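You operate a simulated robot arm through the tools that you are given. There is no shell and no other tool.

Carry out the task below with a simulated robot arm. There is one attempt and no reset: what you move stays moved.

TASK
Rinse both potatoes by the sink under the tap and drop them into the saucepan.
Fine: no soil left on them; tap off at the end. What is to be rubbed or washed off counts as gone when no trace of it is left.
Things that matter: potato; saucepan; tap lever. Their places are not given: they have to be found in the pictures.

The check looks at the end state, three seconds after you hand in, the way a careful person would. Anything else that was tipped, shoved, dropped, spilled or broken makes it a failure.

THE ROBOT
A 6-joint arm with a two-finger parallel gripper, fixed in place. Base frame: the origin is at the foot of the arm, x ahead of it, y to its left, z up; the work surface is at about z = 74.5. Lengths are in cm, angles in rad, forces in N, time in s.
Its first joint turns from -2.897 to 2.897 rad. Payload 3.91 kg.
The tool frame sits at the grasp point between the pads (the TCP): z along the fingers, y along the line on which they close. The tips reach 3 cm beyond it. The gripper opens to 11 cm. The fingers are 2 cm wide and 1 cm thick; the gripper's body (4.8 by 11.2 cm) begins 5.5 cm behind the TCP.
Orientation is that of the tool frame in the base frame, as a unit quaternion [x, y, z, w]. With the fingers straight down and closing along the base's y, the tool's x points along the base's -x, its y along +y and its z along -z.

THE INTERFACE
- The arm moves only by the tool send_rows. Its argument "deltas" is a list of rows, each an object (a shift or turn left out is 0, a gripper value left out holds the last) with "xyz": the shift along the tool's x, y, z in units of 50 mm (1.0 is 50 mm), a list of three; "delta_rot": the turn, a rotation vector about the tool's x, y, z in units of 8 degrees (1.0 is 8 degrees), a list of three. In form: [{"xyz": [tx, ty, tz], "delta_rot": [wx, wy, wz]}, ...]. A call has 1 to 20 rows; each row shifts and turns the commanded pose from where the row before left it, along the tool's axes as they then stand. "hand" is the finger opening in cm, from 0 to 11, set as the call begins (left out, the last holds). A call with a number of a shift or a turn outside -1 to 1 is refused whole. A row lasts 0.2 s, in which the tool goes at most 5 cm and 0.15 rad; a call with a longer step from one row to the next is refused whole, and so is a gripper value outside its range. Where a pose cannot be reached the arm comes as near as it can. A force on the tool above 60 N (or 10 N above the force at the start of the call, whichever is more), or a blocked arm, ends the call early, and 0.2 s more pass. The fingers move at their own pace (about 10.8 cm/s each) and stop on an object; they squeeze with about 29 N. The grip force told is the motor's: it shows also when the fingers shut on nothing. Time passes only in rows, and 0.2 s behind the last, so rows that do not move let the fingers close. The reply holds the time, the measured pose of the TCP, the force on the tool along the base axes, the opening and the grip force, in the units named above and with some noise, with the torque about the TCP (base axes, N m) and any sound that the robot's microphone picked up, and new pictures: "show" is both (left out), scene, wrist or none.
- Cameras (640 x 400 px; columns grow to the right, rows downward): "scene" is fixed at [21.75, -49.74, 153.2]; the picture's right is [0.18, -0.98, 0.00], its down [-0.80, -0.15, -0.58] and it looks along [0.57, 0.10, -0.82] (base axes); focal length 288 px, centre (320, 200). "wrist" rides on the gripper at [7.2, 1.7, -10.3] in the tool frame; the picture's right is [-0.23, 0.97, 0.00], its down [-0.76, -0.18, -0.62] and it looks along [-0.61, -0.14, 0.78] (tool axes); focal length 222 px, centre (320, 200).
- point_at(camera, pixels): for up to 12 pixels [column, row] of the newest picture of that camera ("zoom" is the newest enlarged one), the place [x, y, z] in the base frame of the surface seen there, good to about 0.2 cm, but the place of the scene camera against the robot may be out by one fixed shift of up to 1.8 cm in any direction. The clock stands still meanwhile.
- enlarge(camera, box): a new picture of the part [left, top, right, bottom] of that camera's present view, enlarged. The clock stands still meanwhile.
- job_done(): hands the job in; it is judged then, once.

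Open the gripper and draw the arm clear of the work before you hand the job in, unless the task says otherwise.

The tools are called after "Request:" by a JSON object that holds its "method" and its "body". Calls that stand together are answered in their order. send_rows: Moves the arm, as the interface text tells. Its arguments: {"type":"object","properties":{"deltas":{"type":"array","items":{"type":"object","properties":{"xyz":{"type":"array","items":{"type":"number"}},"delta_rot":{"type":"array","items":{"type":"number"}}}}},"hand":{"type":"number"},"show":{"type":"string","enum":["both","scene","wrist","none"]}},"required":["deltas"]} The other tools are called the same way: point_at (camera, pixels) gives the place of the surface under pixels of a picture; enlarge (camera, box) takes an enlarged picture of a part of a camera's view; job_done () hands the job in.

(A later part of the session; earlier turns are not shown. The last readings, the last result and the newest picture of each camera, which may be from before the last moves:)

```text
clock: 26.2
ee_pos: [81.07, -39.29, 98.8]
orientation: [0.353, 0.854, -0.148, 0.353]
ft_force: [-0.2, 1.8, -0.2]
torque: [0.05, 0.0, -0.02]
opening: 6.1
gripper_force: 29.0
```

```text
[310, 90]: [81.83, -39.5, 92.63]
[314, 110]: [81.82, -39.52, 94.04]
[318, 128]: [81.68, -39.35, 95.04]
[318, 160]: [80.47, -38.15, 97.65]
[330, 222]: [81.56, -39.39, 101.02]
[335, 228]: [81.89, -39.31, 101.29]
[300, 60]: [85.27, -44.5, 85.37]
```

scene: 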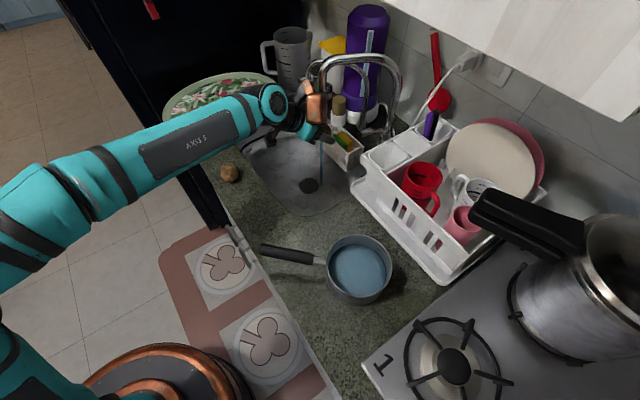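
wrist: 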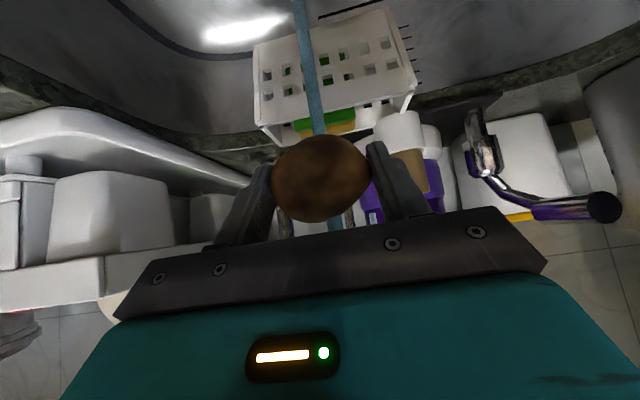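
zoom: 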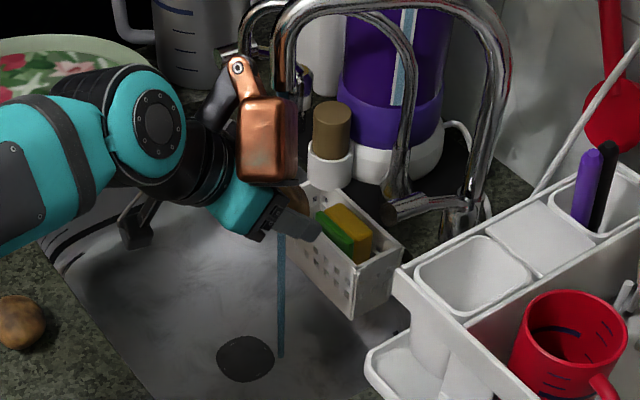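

The stream axis passes through the potato at about (81.8,-39.4). I hold it there for 3 s and then look for a change in the soil.

Request:
{"method": "send_rows", "body": {"deltas": [{}, {}, {}, {}, {}, {}, {}, {}, {}, {}, {}, {}, {}, {}, {}], "hand": 2}}

Request:
{"method": "enlarge", "body": {"camera": "wrist", "box": [240, 90, 420, 250]}}

```text
clock: 29.4
ee_pos: [81.13, -39.23, 98.85]
orientation: [0.353, 0.854, -0.148, 0.352]
ft_force: [0.5, -0.2, -0.6]
torque: [0.0, 0.0, -0.01]
opening: 6.16
gripper_force: 28.8
```

scene: 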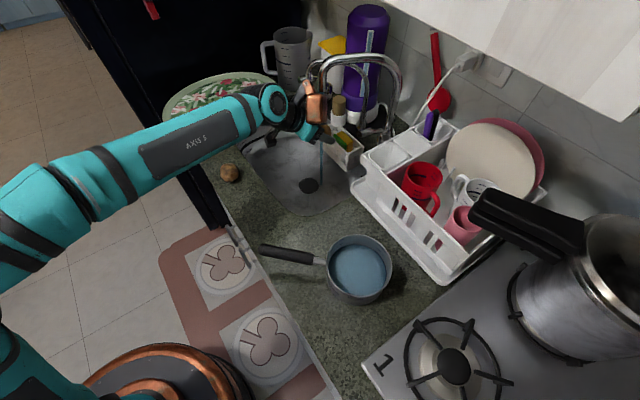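
wrist: 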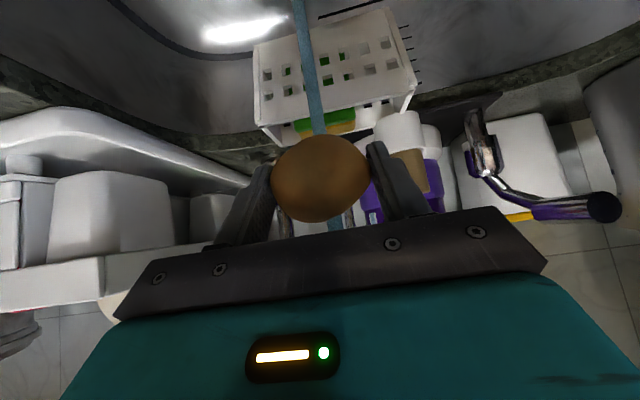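

```text
2.50 times, centred on (330, 170) of wrist
```

zoom: 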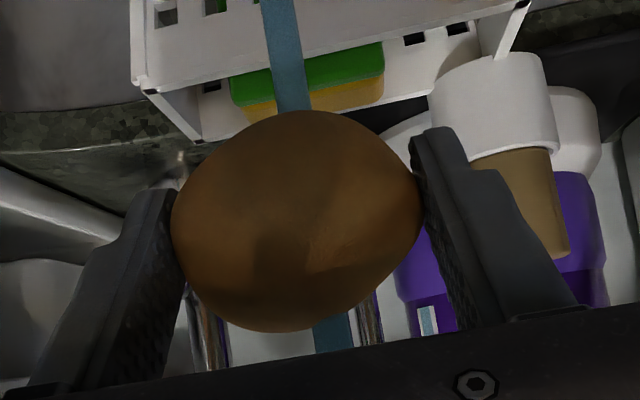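

The dark blotches have faded noticeably. I hold for 4 s more and check again.

Request:
{"method": "send_rows", "body": {"deltas": [{}, {}, {}, {}, {}, {}, {}, {}, {}, {}, {}, {}, {}, {}, {}, {}, {}, {}, {}, {}], "hand": 2, "show": "wrist"}}

Request:
{"method": "enlarge", "body": {"camera": "wrist", "box": [270, 125, 380, 230]}}

```text
clock: 33.6
ee_pos: [81.12, -39.25, 98.9]
orientation: [0.353, 0.854, -0.147, 0.353]
ft_force: [0.1, -0.4, -1.1]
torque: [-0.02, 0.0, 0.0]
opening: 6.11
gripper_force: 29.1
```

wrist: 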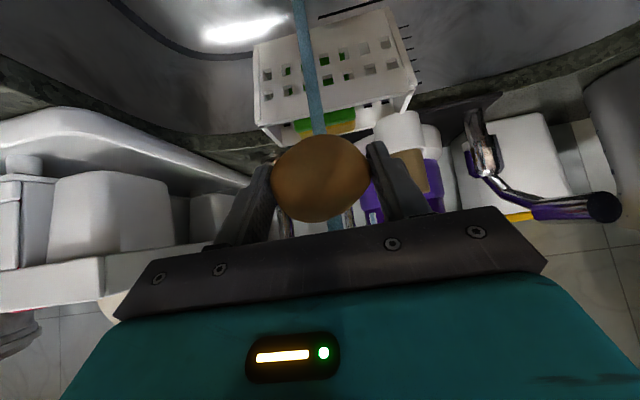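

```text
3.81 times, centred on (325, 178) of wrist
```

zoom: 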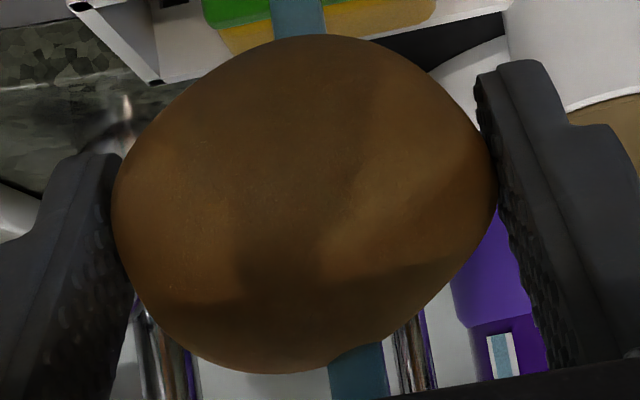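

Soil has nearly disappeared on the visible side. I roll the potato about the tool axis both ways in the stream so every side gets rinsed.

Request:
{"method": "send_rows", "body": {"deltas": [{"delta_rot": [0, 0, 0.9]}, {"delta_rot": [0, 0, 0.9]}, {"delta_rot": [0, 0, 0.9]}, {"delta_rot": [0, 0, 0.9]}, {"delta_rot": [0, 0, 0.9]}, {"delta_rot": [0, 0, 0.9]}, {}, {}, {}, {}, {}, {}, {}, {}, {}], "hand": 2}}

Request:
{"method": "enlarge", "body": {"camera": "wrist", "box": [270, 125, 380, 230]}}

```text
clock: 36.8
ee_pos: [81.16, -39.11, 98.86]
orientation: [0.642, 0.664, -0.007, 0.383]
ft_force: [-0.3, -0.1, -0.7]
torque: [0.02, 0.0, 0.0]
opening: 6.11
gripper_force: 29.1
```

scene: 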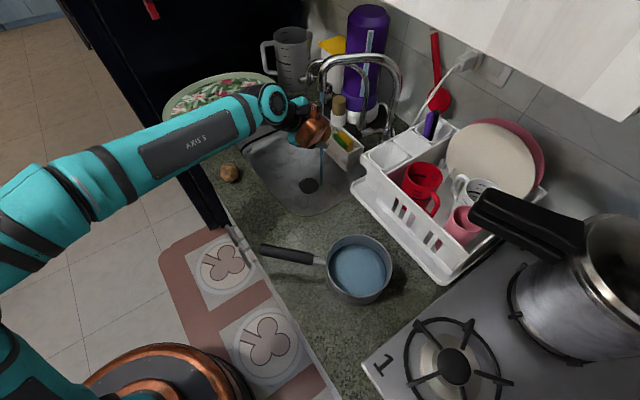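
wrist: 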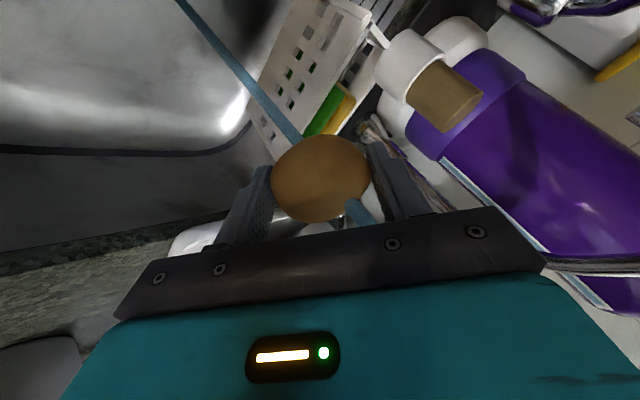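

```text
3.81 times, centred on (325, 178) of wrist
```

zoom: 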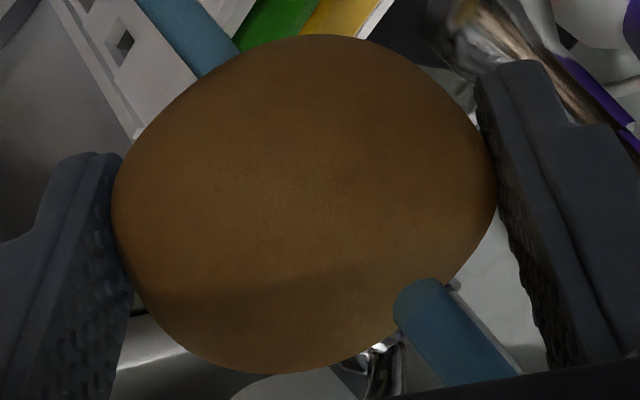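

The visible face now looks clean. I roll the other way (about -86°) in the stream for the remaining sides.

Request:
{"method": "send_rows", "body": {"deltas": [{"delta_rot": [0, 0, -0.9]}, {"delta_rot": [0, 0, -0.9]}, {"delta_rot": [0, 0, -0.9]}, {"delta_rot": [0, 0, -0.9]}, {"delta_rot": [0, 0, -0.9]}, {"delta_rot": [0, 0, -0.9]}, {"delta_rot": [0, 0, -0.9]}, {"delta_rot": [0, 0, -0.9]}, {"delta_rot": [0, 0, -0.9]}, {"delta_rot": [0, 0, -0.9]}, {"delta_rot": [0, 0, -0.9]}, {"delta_rot": [0, 0, -0.9]}, {}, {}, {}, {}, {}, {}, {}], "hand": 2}}

Request:
{"method": "enlarge", "body": {"camera": "wrist", "box": [270, 125, 380, 230]}}

Request:
{"method": "enlarge", "body": {"camera": "scene", "box": [280, 80, 370, 160]}}

```text
clock: 38.7
ee_pos: [80.38, -39.91, 98.66]
orientation: [0.225, 0.897, -0.199, 0.324]
ft_force: [-52.7, -34.1, -14.1]
torque: [4.35, -6.36, -0.32]
opening: 6.11
gripper_force: 28.9
stopped in row 9: the force on the tool passed its limit at 73 N (the readings are from after the stop); the commanded pose is now the measured one
```

scene: 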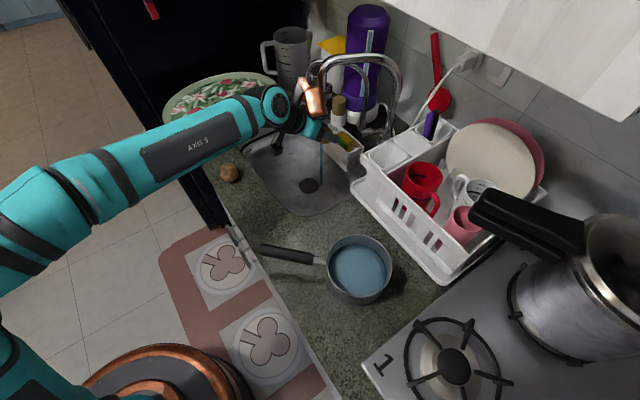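
wrist: 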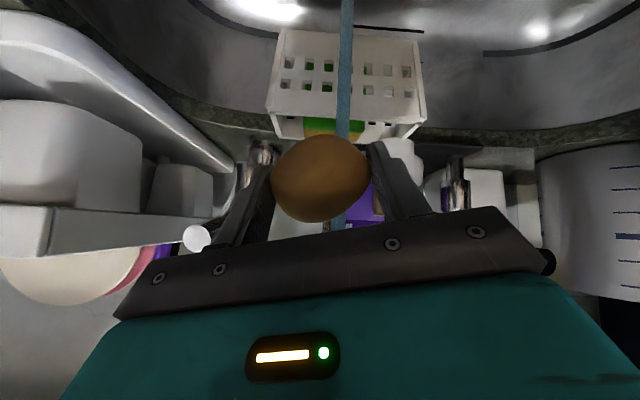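

```text
3.81 times, centred on (325, 178) of wrist
```

zoom: 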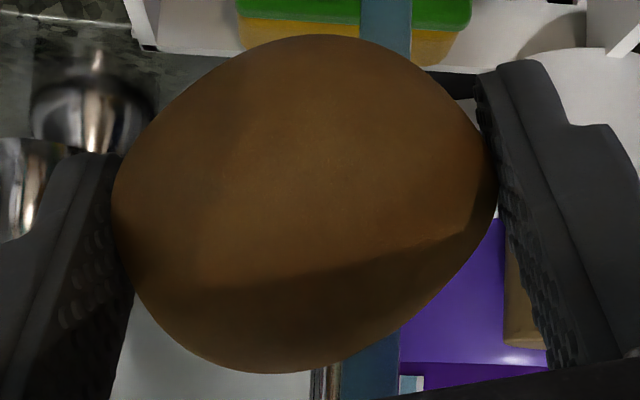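

```text
5.00 times, centred on (325, 120) of scene
```

zoom: 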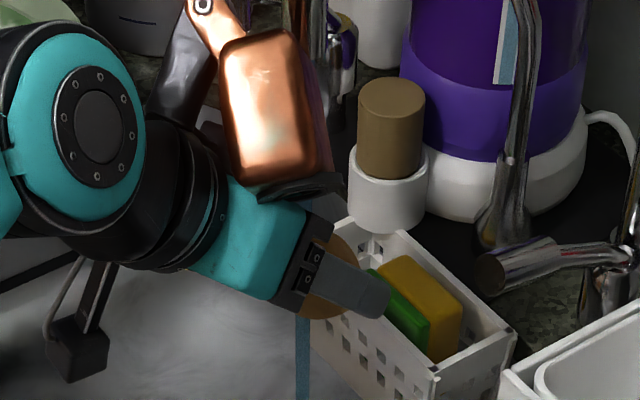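

Rolling that way made the copper housing on top of the hand touch the spout end (contact computed at about (82.7,-39.9,111.4)). I roll straight back by about 22° and lower the hand slightly to free it.

Request:
{"method": "send_rows", "body": {"deltas": [{"delta_rot": [0, 0, 0.7]}, {"delta_rot": [0, 0, 0.9]}, {"delta_rot": [0, 0, 0.9]}, {}], "hand": 2}}

Request:
{"method": "enlarge", "body": {"camera": "scene", "box": [280, 40, 420, 160]}}

```text
clock: 39.7
ee_pos: [80.88, -39.54, 98.79]
orientation: [0.374, 0.845, -0.141, 0.355]
ft_force: [-0.7, -0.1, -1.9]
torque: [-0.04, -0.01, 0.03]
opening: 6.13
gripper_force: 29.3
```

scene: 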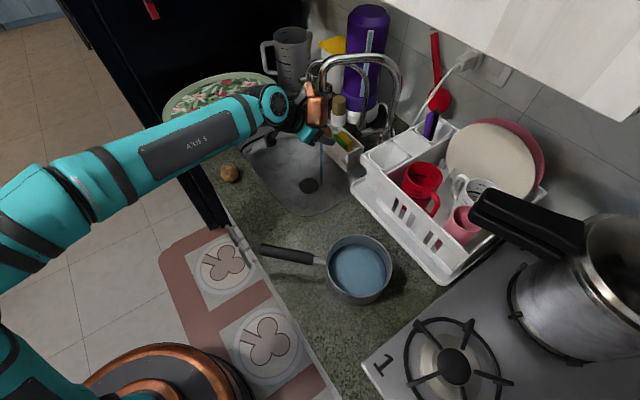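
wrist: 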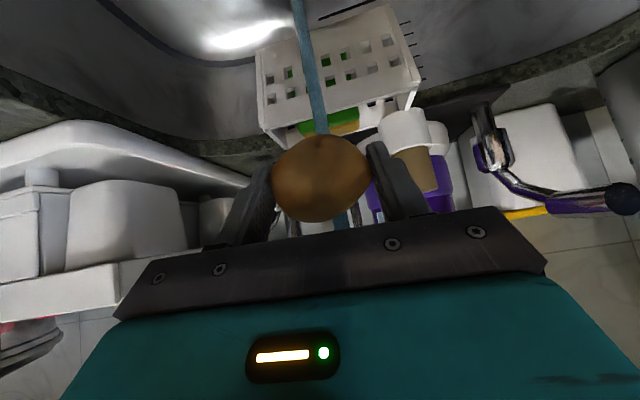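

```text
3.33 times, centred on (350, 100) of scene
```

zoom: 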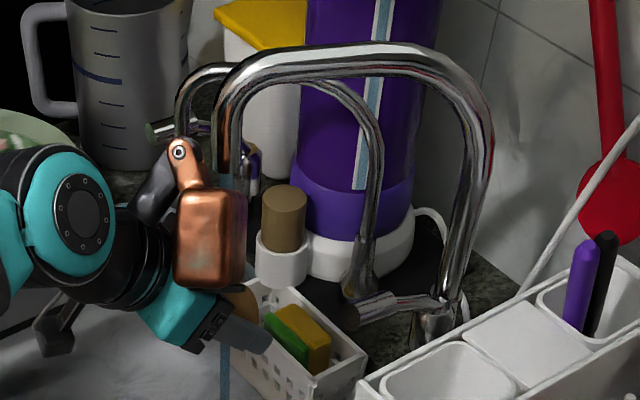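

Contact is released and the tap looks unchanged. I shallow the pitch to about 21° and lower 2 cm so the copper housing moves away from the spout, keeping the potato in the stream.

Request:
{"method": "send_rows", "body": {"deltas": [{"xyz": [0.12, 0, 0.12]}, {"xyz": [0.1, 0, 0.1], "delta_rot": [0, -0.75, 0]}, {"delta_rot": [0, -0.75, 0]}, {"delta_rot": [0, -0.75, 0]}, {"xyz": [0, 0.08, -0.1], "delta_rot": [0, -0.75, 0]}, {}, {}, {}, {}, {}], "hand": 2}}

Request:
{"method": "enlarge", "body": {"camera": "wrist", "box": [260, 115, 400, 240]}}

Request:
{"method": "enlarge", "body": {"camera": "scene", "box": [270, 60, 390, 170]}}

```text
clock: 41.9
ee_pos: [80.87, -38.75, 97.34]
orientation: [0.336, 0.754, -0.215, 0.522]
ft_force: [-0.6, -0.5, -0.5]
torque: [0.02, 0.01, 0.04]
opening: 6.11
gripper_force: 29.4
```

scene: 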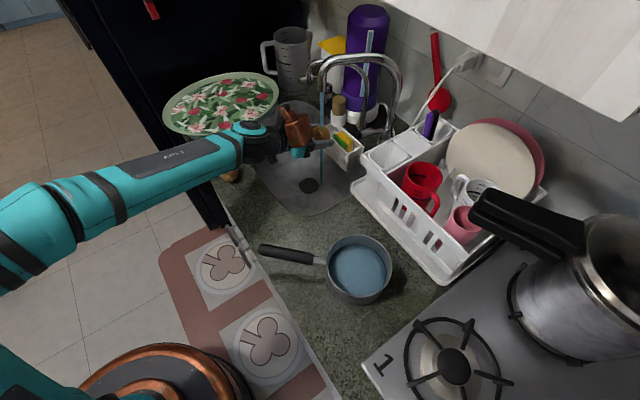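
wrist: 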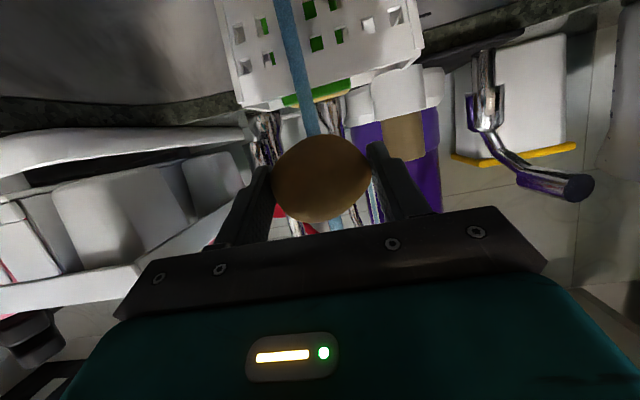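

```text
3.20 times, centred on (330, 178) of wrist
```

zoom: 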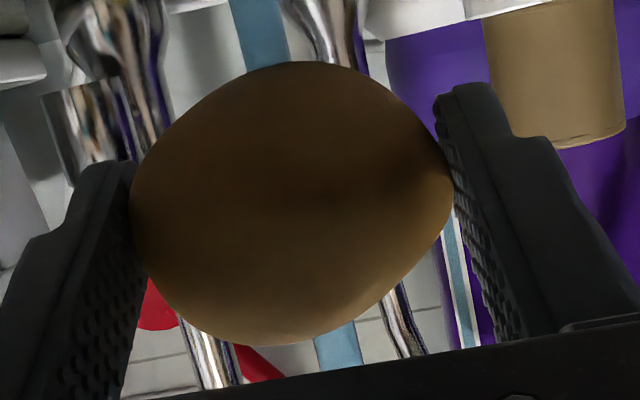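

```text
3.64 times, centred on (330, 115) of scene
```

zoom: 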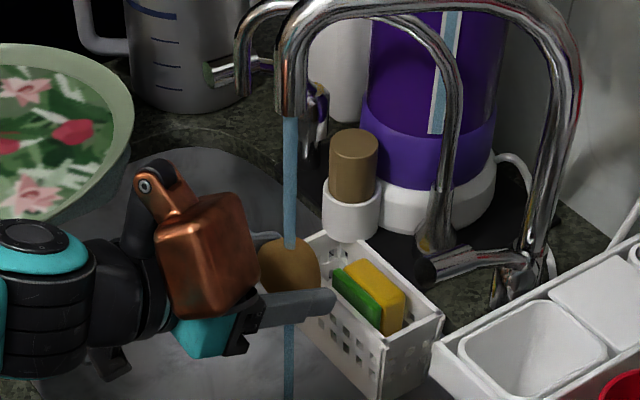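

The stream now visibly hits the potato's top at scene (324,128). I roll it ±60° here with the housing clear, then inspect.

Request:
{"method": "enlarge", "body": {"camera": "scene", "box": [305, 115, 355, 150]}}

Request:
{"method": "send_rows", "body": {"deltas": [{"delta_rot": [0, 0, 0.9]}, {"delta_rot": [0, 0, 0.9]}, {"delta_rot": [0, 0, 0.9]}, {"delta_rot": [0, 0, 0.9]}, {"delta_rot": [0, 0, 0.9]}, {"delta_rot": [0, 0, 0.9]}, {}, {}, {}, {}, {}, {}], "hand": 2}}

Request:
{"method": "enlarge", "body": {"camera": "scene", "box": [290, 100, 360, 155]}}

Request:
{"method": "enlarge", "body": {"camera": "wrist", "box": [260, 115, 400, 240]}}

```text
11.43 times, centred on (330, 132) of scene
```

zoom: 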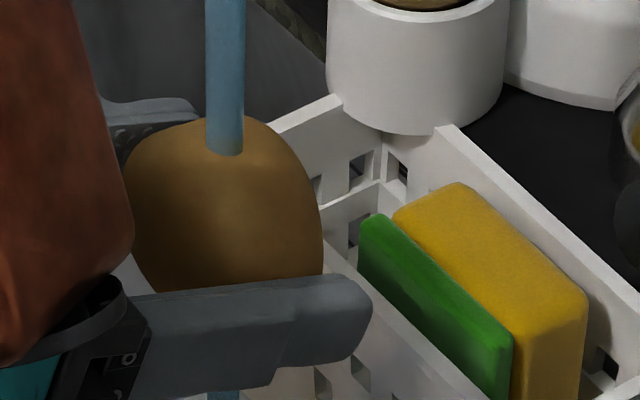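

```text
clock: 44.5
ee_pos: [80.89, -38.6, 97.49]
orientation: [0.589, 0.577, -0.007, 0.565]
ft_force: [-0.6, 0.0, -0.8]
torque: [0.01, 0.04, -0.02]
opening: 6.09
gripper_force: 28.5
```

scene: 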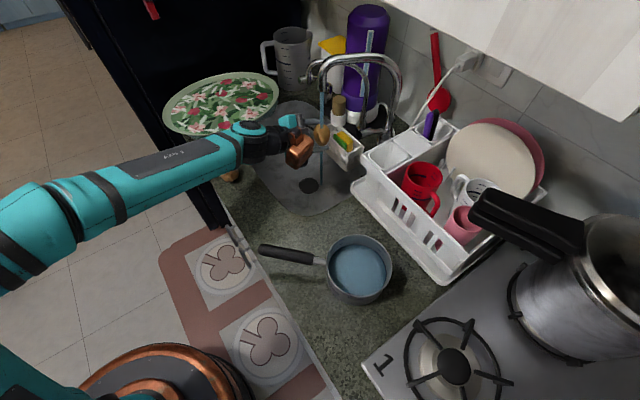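
wrist: 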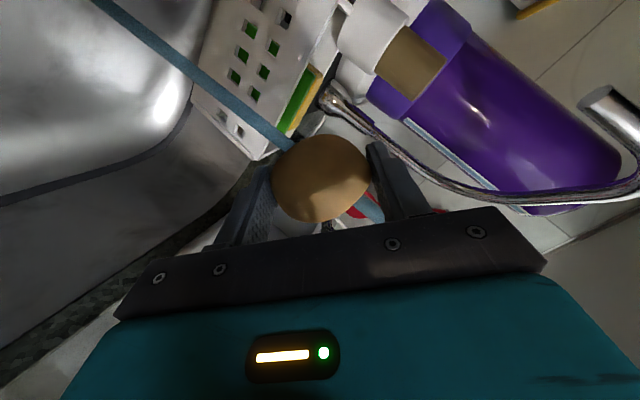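

```text
7.27 times, centred on (325, 128) of scene
```

zoom: 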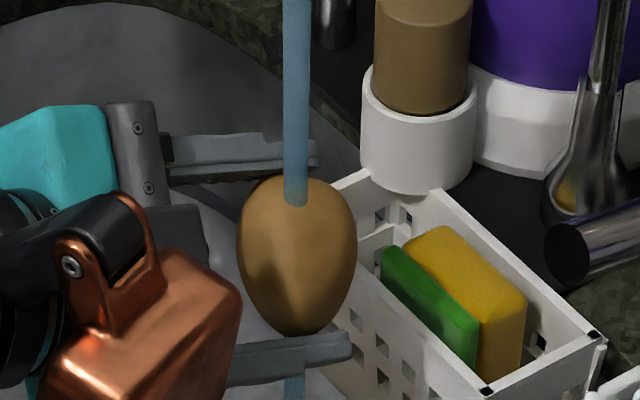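

```text
3.20 times, centred on (330, 178) of wrist
```

zoom: 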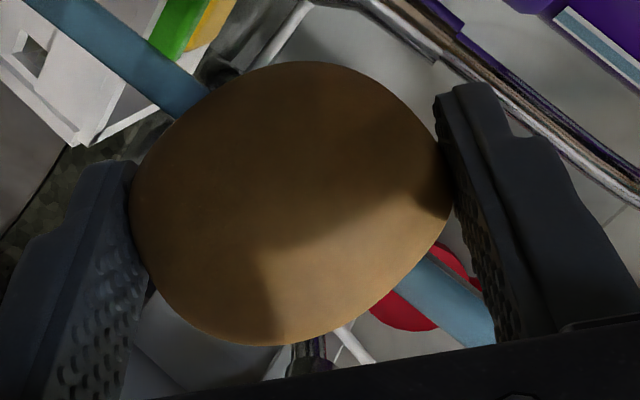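

It looks clean from both views (remaining dark areas are moving shadows). I roll it the opposite way for a few seconds more to be thorough.

Request:
{"method": "send_rows", "body": {"deltas": [{"delta_rot": [0, 0, -0.9]}, {"delta_rot": [0, 0, -0.9]}, {"delta_rot": [0, 0, -0.9]}, {"delta_rot": [0, 0, -0.9]}, {"delta_rot": [0, 0, -0.9]}, {"delta_rot": [0, 0, -0.9]}, {"delta_rot": [0, 0, -0.9]}, {"delta_rot": [0, 0, -0.9]}, {"delta_rot": [0, 0, -0.9]}, {"delta_rot": [0, 0, -0.9]}, {"delta_rot": [0, 0, -0.9]}, {}, {}, {}, {}, {}, {}, {}, {}], "hand": 2}}

Request:
{"method": "enlarge", "body": {"camera": "scene", "box": [290, 100, 360, 155]}}

Request:
{"method": "enlarge", "body": {"camera": "wrist", "box": [260, 115, 400, 240]}}

```text
clock: 48.5
ee_pos: [81.02, -38.63, 97.46]
orientation: [0.087, 0.821, -0.367, 0.43]
ft_force: [0.0, 0.5, -2.0]
torque: [0.04, 0.01, 0.02]
opening: 6.1
gripper_force: 29.0
```

scene: 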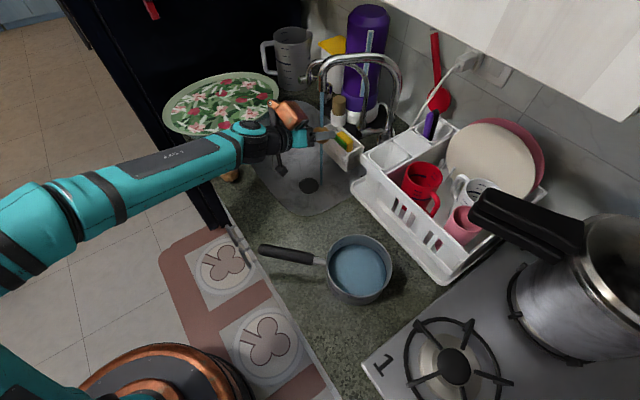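
wrist: 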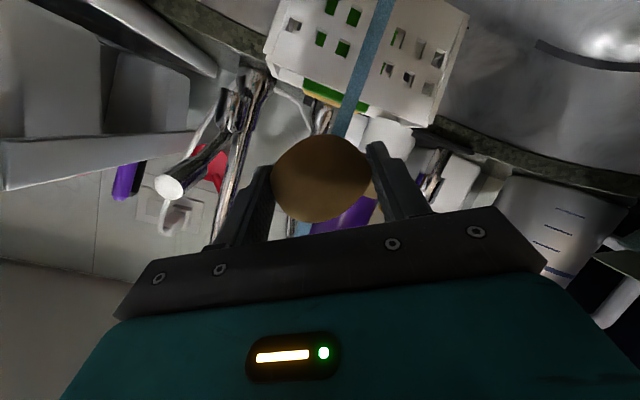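

```text
7.27 times, centred on (325, 128) of scene
```

zoom: 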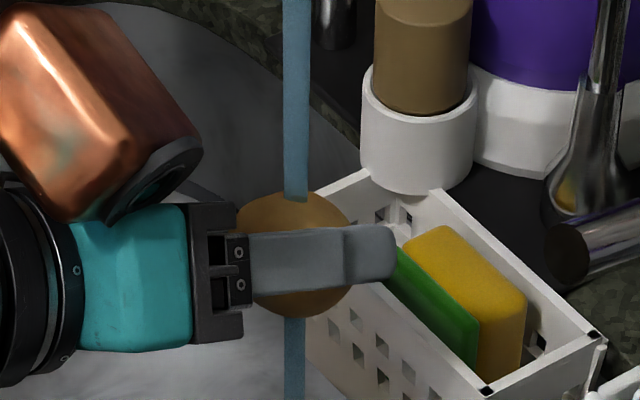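

```text
3.20 times, centred on (330, 178) of wrist
```

zoom: 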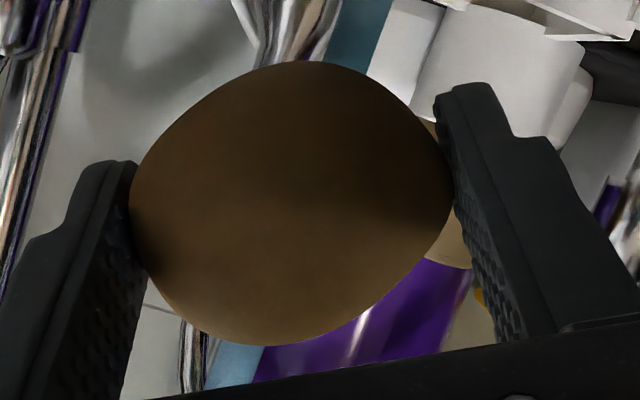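

The potato is uniformly clean. I roll back to neutral, withdraw from the stream along the tool axis, and raise the hand.

Request:
{"method": "send_rows", "body": {"deltas": [{"xyz": [0, 0, -0.6]}, {"xyz": [0, 0, -0.6]}, {"xyz": [0, 0, -0.6]}, {"xyz": [0, 0, -0.6]}, {"delta_rot": [0, 0, 0.9]}, {"delta_rot": [0, 0, 0.9]}, {"delta_rot": [0, 0, 0.9]}, {"delta_rot": [0, 0, 0.9]}, {"delta_rot": [0, 0, 0.9]}, {"xyz": [-0.62, 0, -0.24]}, {"xyz": [-0.62, 0, -0.24]}, {"xyz": [-0.62, 0, -0.24]}, {}], "hand": 2}}

Request:
{"method": "enlarge", "body": {"camera": "scene", "box": [200, 60, 360, 180]}}

```text
clock: 51.3
ee_pos: [73.02, -30.71, 111.79]
orientation: [0.335, 0.754, -0.214, 0.523]
ft_force: [1.3, -0.2, -0.9]
torque: [0.0, 0.01, 0.01]
opening: 6.12
gripper_force: 28.5
```

scene: 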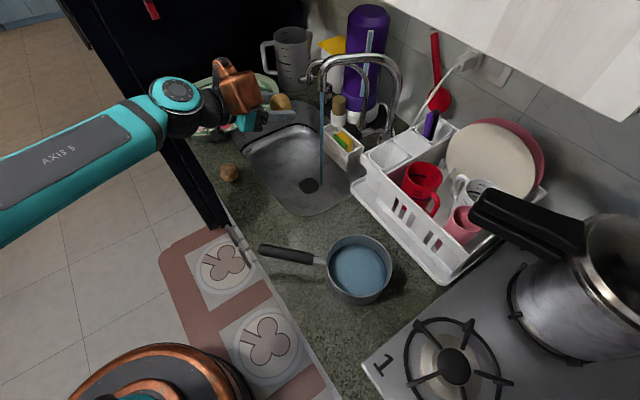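
wrist: 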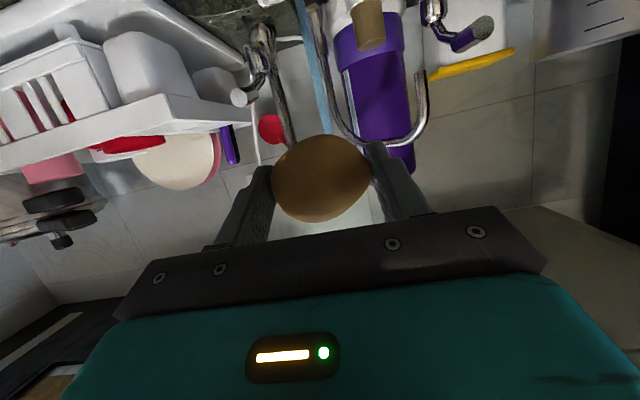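

```text
3.33 times, centred on (280, 120) of scene
```

zoom: 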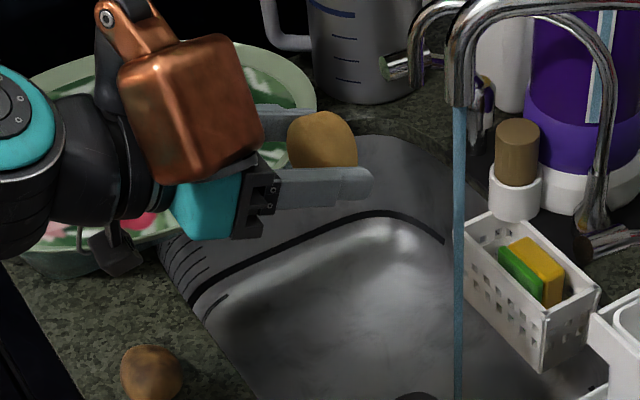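

The rinsed potato is visibly cleaner than the other one. I turn the tool straight down in place, then carry the potato sideways to hover near the saucepan.

Request:
{"method": "send_rows", "body": {"deltas": [{"delta_rot": [0, 0.782, 0]}, {"delta_rot": [0, 0.782, 0]}, {"delta_rot": [0, 0.782, 0]}, {"delta_rot": [0, 0.782, 0]}, {"delta_rot": [0, 0.782, 0]}, {"delta_rot": [0, 0.782, 0]}, {"delta_rot": [0, 0.782, 0]}, {"delta_rot": [0, 0.782, 0]}, {"delta_rot": [0, 0.782, 0]}, {"delta_rot": [0, 0.782, 0]}, {"delta_rot": [0, 0.782, 0]}, {"xyz": [0.033, -0.7, 0]}, {"xyz": [0.033, -0.7, 0]}, {"xyz": [0.033, -0.7, 0]}, {"xyz": [0.033, -0.7, 0]}, {"xyz": [0.033, -0.7, 0]}, {"xyz": [0.033, -0.7, 0]}, {"xyz": [0.033, -0.7, 0]}, {}], "hand": 2}}

```text
clock: 55.3
ee_pos: [54.19, -46.63, 111.23]
orientation: [0.398, 0.917, 0.012, 0.005]
ft_force: [-1.1, 0.5, -1.1]
torque: [0.0, -0.02, 0.0]
opening: 6.13
gripper_force: 28.8
```

scene: 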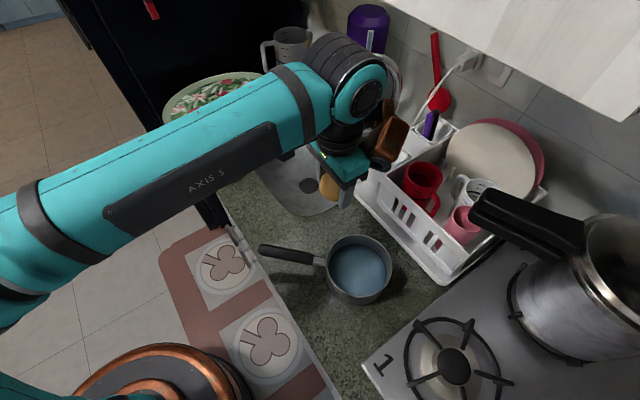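
wrist: 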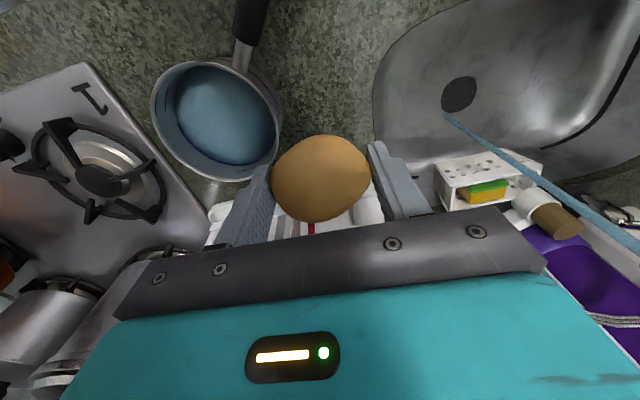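

The pan is visible at wrist (217,118) and the potato looks clean in good light. I measure the rim and water and zoom on the potato in both cameras.

Request:
{"method": "point_at", "body": {"camera": "wrist", "pixels": [[153, 110], [279, 115], [210, 60], [225, 180], [170, 75], [265, 80], [180, 160], [220, 120], [245, 50], [277, 140]]}}

Request:
{"method": "enlarge", "body": {"camera": "wrist", "box": [140, 40, 380, 230]}}

Request:
{"method": "enlarge", "body": {"camera": "scene", "box": [305, 160, 355, 205]}}

```text
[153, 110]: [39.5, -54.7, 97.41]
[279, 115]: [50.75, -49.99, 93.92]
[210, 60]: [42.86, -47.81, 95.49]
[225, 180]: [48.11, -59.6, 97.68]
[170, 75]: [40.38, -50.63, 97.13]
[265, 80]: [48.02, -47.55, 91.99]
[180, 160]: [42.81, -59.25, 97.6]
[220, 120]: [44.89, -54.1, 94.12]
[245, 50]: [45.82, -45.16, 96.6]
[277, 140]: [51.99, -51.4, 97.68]
```

```text
2.11 times, centred on (260, 135) of wrist
```

zoom: 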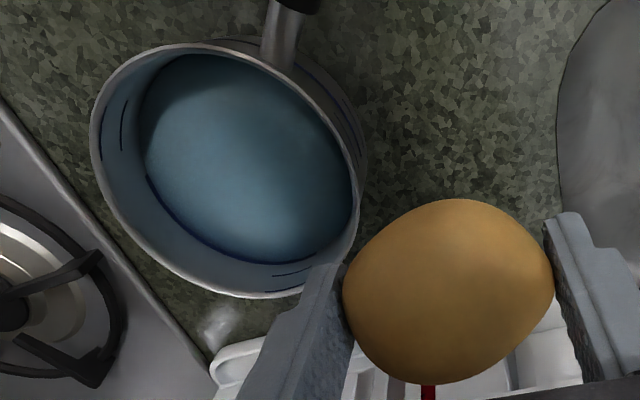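

```text
8.89 times, centred on (330, 182) of scene
```

zoom: 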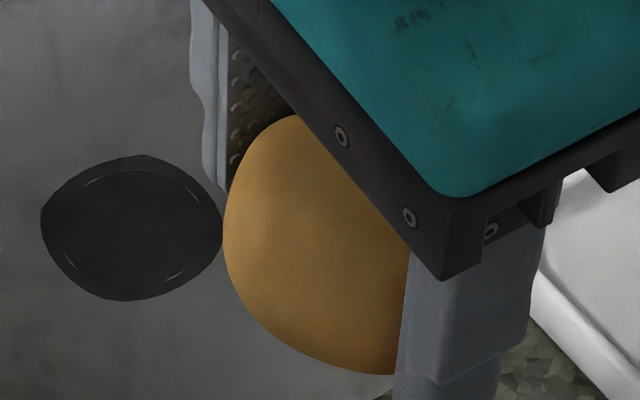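

The potato is clean all over in good light. Rim fit: centre ≈(46,-53.5), radius ≈6.5, rim z≈97.6, water z≈94.1. I move above the right half of the pan and go down part-way to check.

Request:
{"method": "send_rows", "body": {"deltas": [{"xyz": [-0.11, -0.74, 0]}, {"xyz": [-0.11, -0.74, 0]}, {"xyz": [-0.11, -0.74, 0]}, {"xyz": [0, 0, 0.6]}, {"xyz": [0, 0, 0.6]}, {}], "hand": 2}}

```text
clock: 56.7
ee_pos: [47.29, -55.36, 104.9]
orientation: [0.399, 0.917, 0.011, 0.005]
ft_force: [0.6, -0.6, -1.7]
torque: [0.02, 0.0, -0.02]
opening: 6.1
gripper_force: 28.4
```

scene: 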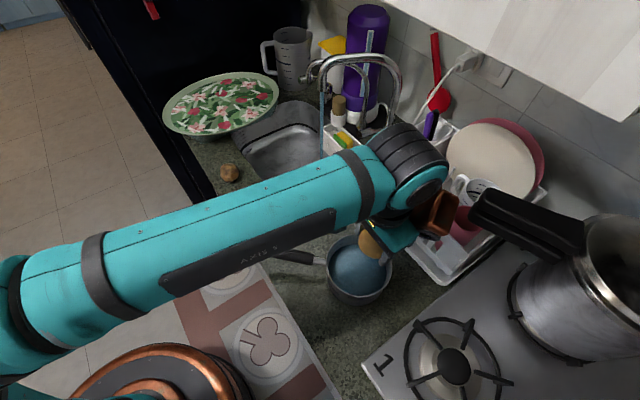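
wrist: 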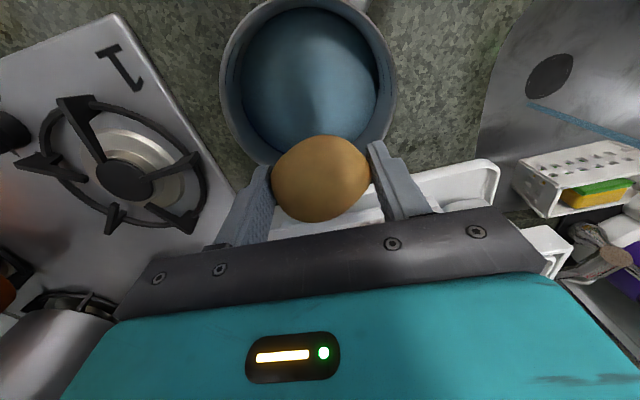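

The copper housing on the hand appears at scene (438,213), near the cooker handle's tip (475,210) in the picture. I check the real distances before lowering further.

Request:
{"method": "enlarge", "body": {"camera": "scene", "box": [340, 160, 540, 300]}}

Request:
{"method": "point_at", "body": {"camera": "scene", "pixels": [[475, 210], [490, 195], [500, 240], [465, 225], [440, 215], [430, 235], [450, 195], [425, 230], [462, 185], [445, 255], [380, 245], [357, 262]]}}

Request:
{"method": "point_at", "body": {"camera": "wrist", "pixels": [[222, 80], [395, 80], [300, 3], [365, 20], [300, 80], [265, 160], [385, 135], [320, 160], [245, 30]]}}

```text
2.86 times, centred on (440, 230) of scene
```

zoom: 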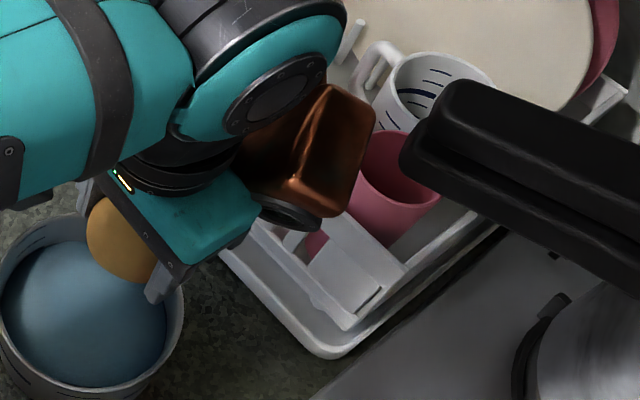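

```text
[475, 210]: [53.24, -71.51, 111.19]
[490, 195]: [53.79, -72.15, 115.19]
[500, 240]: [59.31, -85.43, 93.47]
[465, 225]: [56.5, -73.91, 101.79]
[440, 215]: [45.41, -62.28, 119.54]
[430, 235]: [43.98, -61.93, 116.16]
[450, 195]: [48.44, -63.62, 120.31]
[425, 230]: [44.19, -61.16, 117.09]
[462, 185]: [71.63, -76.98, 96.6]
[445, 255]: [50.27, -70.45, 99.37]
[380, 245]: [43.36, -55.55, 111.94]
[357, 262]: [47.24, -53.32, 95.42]
```

```text
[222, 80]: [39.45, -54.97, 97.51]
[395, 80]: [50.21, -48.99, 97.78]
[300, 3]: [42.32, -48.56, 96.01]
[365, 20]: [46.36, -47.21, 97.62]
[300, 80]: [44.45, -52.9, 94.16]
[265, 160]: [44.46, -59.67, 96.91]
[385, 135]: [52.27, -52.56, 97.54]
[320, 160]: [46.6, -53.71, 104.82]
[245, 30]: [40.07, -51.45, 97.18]
```

The cooker handle's tip is about 7 cm from the housing and will stay clear. I lower the potato into the pan, to TCP z≈96.4 so it touches the water gently.

Request:
{"method": "send_rows", "body": {"deltas": [{"xyz": [0, 0, 0.4]}, {"xyz": [0, 0, 0.4]}, {"xyz": [0, 0, 0.4]}, {"xyz": [0, 0, 0.3]}, {"xyz": [0, 0, 0.2]}, {}], "hand": 2}}

```text
clock: 58.1
ee_pos: [47.49, -55.08, 96.36]
orientation: [0.398, 0.917, 0.012, 0.005]
ft_force: [0.0, 0.1, -1.1]
torque: [-0.01, 0.03, -0.03]
opening: 6.1
gripper_force: 29.0
```

scene: 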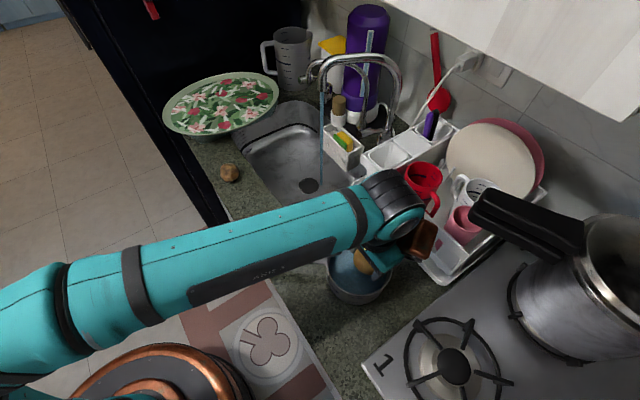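
wrist: 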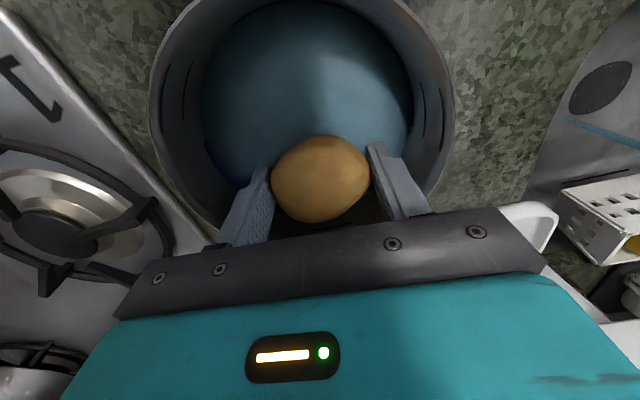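

It's inside the pan without contact. I lower 1 cm more and open the fingers slightly to release.

Request:
{"method": "send_rows", "body": {"deltas": [{"xyz": [0, 0, 0.1]}, {"xyz": [0, 0, 0.1]}, {}], "hand": 2, "show": "none"}}

Request:
{"method": "send_rows", "body": {"deltas": [{}, {}, {}], "hand": 7.2, "show": "wrist"}}

```text
clock: 58.9
ee_pos: [47.5, -55.02, 95.32]
orientation: [0.399, 0.917, 0.012, 0.005]
ft_force: [-1.6, 1.0, -0.6]
torque: [0.02, -0.07, 0.03]
opening: 6.11
gripper_force: 29.1
```

```text
clock: 59.7
ee_pos: [47.57, -55.15, 95.31]
orientation: [0.399, 0.917, 0.012, 0.004]
ft_force: [-0.7, 1.6, 0.4]
torque: [0.0, -0.02, -0.08]
opening: 6.99
gripper_force: 0.0
```

wrist: 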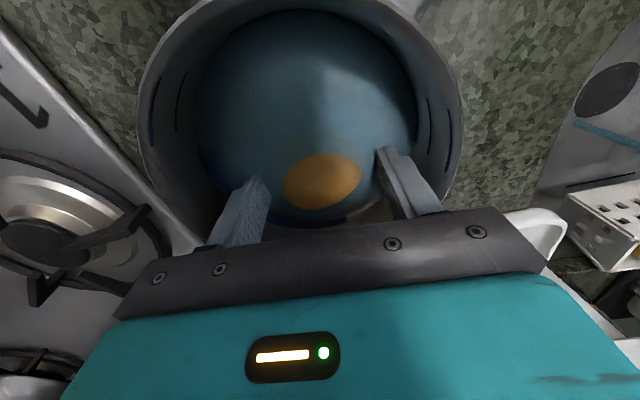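

The first potato is in the water and free. I raise the hand straight out, then travel to hover above the second potato.

Request:
{"method": "send_rows", "body": {"deltas": [{"xyz": [0, 0, -0.4]}, {"xyz": [0, 0, -0.7]}, {"xyz": [0, 0, -0.7]}, {"xyz": [0, 0, -0.7]}, {"xyz": [0, 0, -0.4]}, {"xyz": [0.288, 0.816, 0]}, {"xyz": [0.288, 0.816, 0]}, {"xyz": [0.288, 0.816, 0]}, {"xyz": [0.288, 0.816, 0]}, {"xyz": [0.288, 0.816, 0]}, {"xyz": [0.288, 0.816, 0]}, {"xyz": [0.288, 0.816, 0]}, {"xyz": [0.288, 0.816, 0]}, {"xyz": [0.288, 0.816, 0]}, {"xyz": [0.288, 0.816, 0]}, {}], "hand": 7}}

Request:
{"method": "point_at", "body": {"camera": "wrist", "pixels": [[320, 110], [290, 115], [350, 105], [320, 85], [320, 135]]}}

Request:
{"method": "enlarge", "body": {"camera": "scene", "box": [310, 220, 410, 310]}}

```text
clock: 63.1
ee_pos: [67.25, -16.97, 110.99]
orientation: [0.399, 0.917, 0.012, 0.005]
ft_force: [0.4, 0.8, 0.4]
torque: [-0.02, -0.01, 0.03]
opening: 7.0
gripper_force: 0.1
```

scene: 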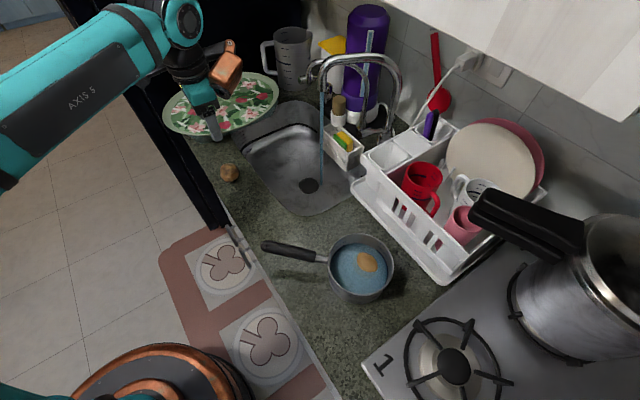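
wrist: 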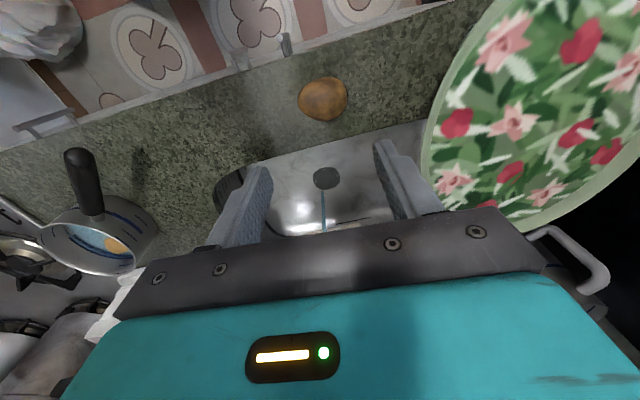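

```text
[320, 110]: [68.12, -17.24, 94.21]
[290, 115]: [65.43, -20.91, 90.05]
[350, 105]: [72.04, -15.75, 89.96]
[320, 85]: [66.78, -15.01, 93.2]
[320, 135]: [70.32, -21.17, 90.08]
```

```text
4.44 times, centred on (360, 265) of scene
```

zoom: 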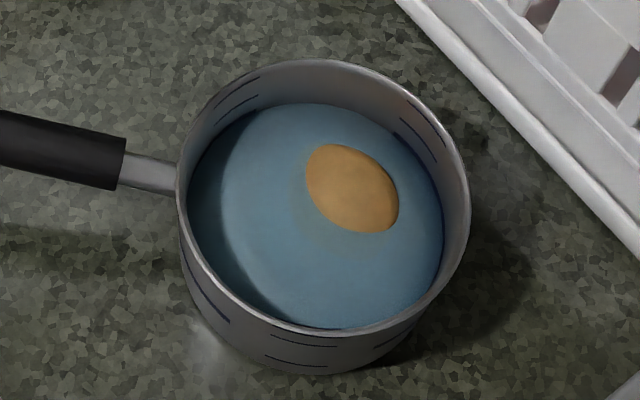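

Potato B is at wrist (322,98) and potato A floats safely in the pan. The floral bowl is close on the right side, so I measure its edge before descending.

Request:
{"method": "point_at", "body": {"camera": "wrist", "pixels": [[423, 160], [430, 120], [445, 80], [460, 40], [435, 200], [450, 140], [322, 98], [300, 98], [345, 95], [322, 78], [322, 118], [310, 85]]}}

Request:
{"method": "enlarge", "body": {"camera": "wrist", "box": [260, 40, 480, 210]}}

```text
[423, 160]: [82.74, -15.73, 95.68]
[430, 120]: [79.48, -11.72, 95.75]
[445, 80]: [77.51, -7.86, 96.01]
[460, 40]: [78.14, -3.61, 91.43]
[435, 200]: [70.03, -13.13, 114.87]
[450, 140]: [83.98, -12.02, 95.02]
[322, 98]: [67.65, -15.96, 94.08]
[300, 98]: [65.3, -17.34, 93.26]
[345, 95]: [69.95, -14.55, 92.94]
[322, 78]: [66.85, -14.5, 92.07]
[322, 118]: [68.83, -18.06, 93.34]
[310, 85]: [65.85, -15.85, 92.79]
```

```text
2.35 times, centred on (370, 125) of wrist
```

zoom: 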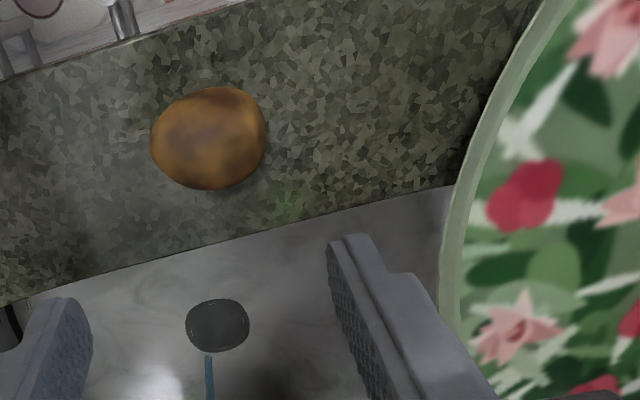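

The bowl's rim is ≥10 cm away from the grasp, so it's clear. I open to 8 cm and descend on potato B at about (67.6,-16.3).

Request:
{"method": "send_rows", "body": {"deltas": [{"xyz": [0.05, 0.05, 0.7]}, {"xyz": [0, 0, 0.7]}, {"xyz": [0, 0, 0.7]}, {"xyz": [0, 0, 0.7]}, {"xyz": [0, 0, 0.5]}, {"xyz": [0, 0, 0.24]}, {}], "hand": 8, "show": "wrist"}}

```text
clock: 64.7
ee_pos: [67.75, -16.42, 93.15]
orientation: [0.4, 0.917, 0.012, 0.005]
ft_force: [0.1, -0.1, -0.7]
torque: [0.0, 0.02, 0.03]
opening: 8.01
gripper_force: 0.1
```

wrist: 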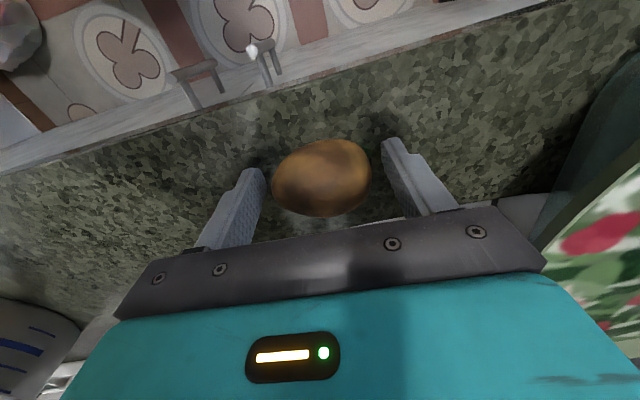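

Potato B sits centred between the fingers at wrist (322,178). I close and then lift.

Request:
{"method": "send_rows", "body": {"deltas": [{}, {}, {}, {}], "hand": 2, "show": "none"}}

Request:
{"method": "send_rows", "body": {"deltas": [{"xyz": [0, 0, -0.4]}, {"xyz": [0, 0, -0.6]}, {"xyz": [0, 0, -0.6]}, {"xyz": [0, 0, -0.6]}, {"xyz": [0, 0, -0.6]}, {}], "hand": 2}}

```text
clock: 65.7
ee_pos: [67.65, -16.42, 93.33]
orientation: [0.399, 0.917, 0.012, 0.005]
ft_force: [-0.3, 0.0, 0.2]
torque: [0.01, 0.02, -0.01]
opening: 5.99
gripper_force: 29.0
```

```text
clock: 67.1
ee_pos: [67.46, -16.6, 107.32]
orientation: [0.399, 0.917, 0.013, 0.004]
ft_force: [-0.7, 0.5, -0.6]
torque: [-0.03, -0.01, 0.0]
opening: 5.97
gripper_force: 28.9
```

scene: 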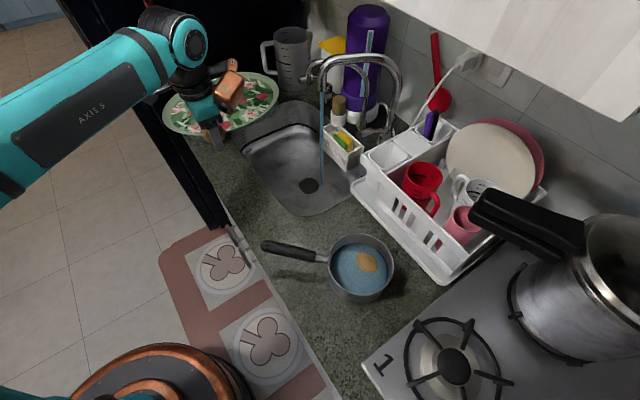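
wrist: 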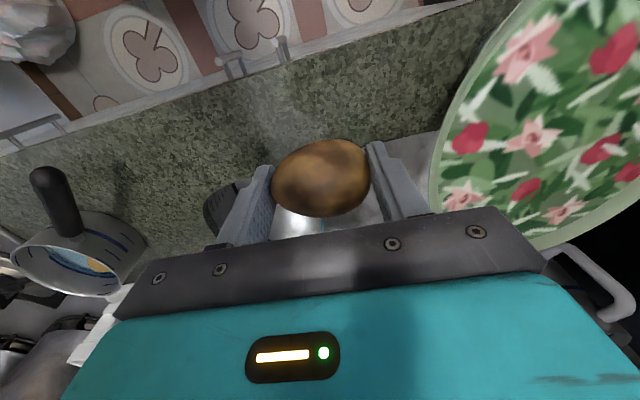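

Potato B is held (5.97 cm, 29 N). I move it toward the sink and pitch the hand up to the same shallow angle that worked before.

Request:
{"method": "send_rows", "body": {"deltas": [{"xyz": [-0.667, -0.4, 0]}, {"xyz": [-0.667, -0.4, 0]}, {"xyz": [-0.667, -0.4, 0]}, {"delta_rot": [0, -0.782, 0]}, {"delta_rot": [0, -0.782, 0]}, {"delta_rot": [0, -0.782, 0]}, {"delta_rot": [0, -0.782, 0]}, {"delta_rot": [0, -0.782, 0]}, {"delta_rot": [0, -0.782, 0]}, {"delta_rot": [0, -0.782, 0]}, {"delta_rot": [0, -0.782, 0]}, {"delta_rot": [0, -0.782, 0]}, {"delta_rot": [0, -0.782, 0]}, {"delta_rot": [0, -0.782, 0]}, {}], "hand": 2}}

```text
clock: 70.3
ee_pos: [69.8, -27.99, 107.09]
orientation: [0.335, 0.753, -0.215, 0.523]
ft_force: [1.2, -0.5, -0.2]
torque: [0.0, 0.02, 0.02]
opening: 5.97
gripper_force: 29.2
```

scene: 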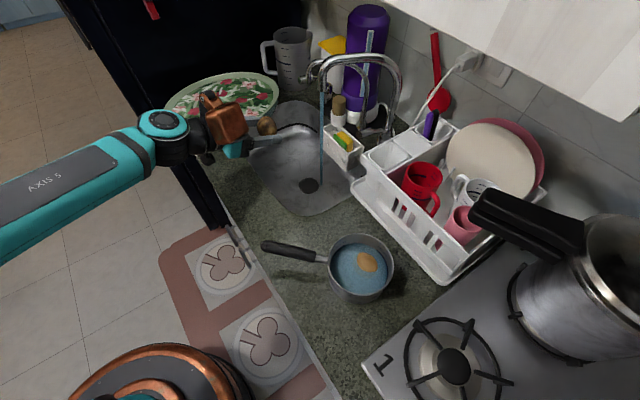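
wrist: 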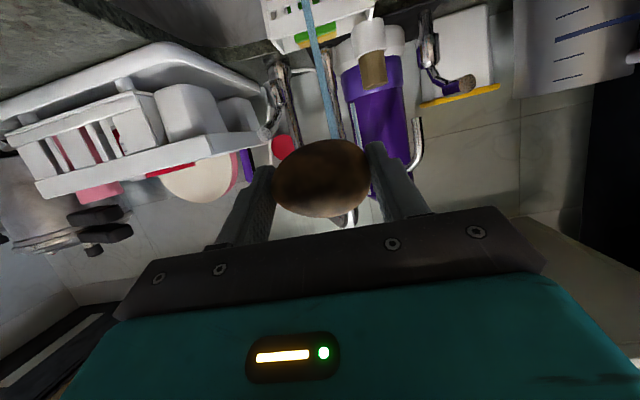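

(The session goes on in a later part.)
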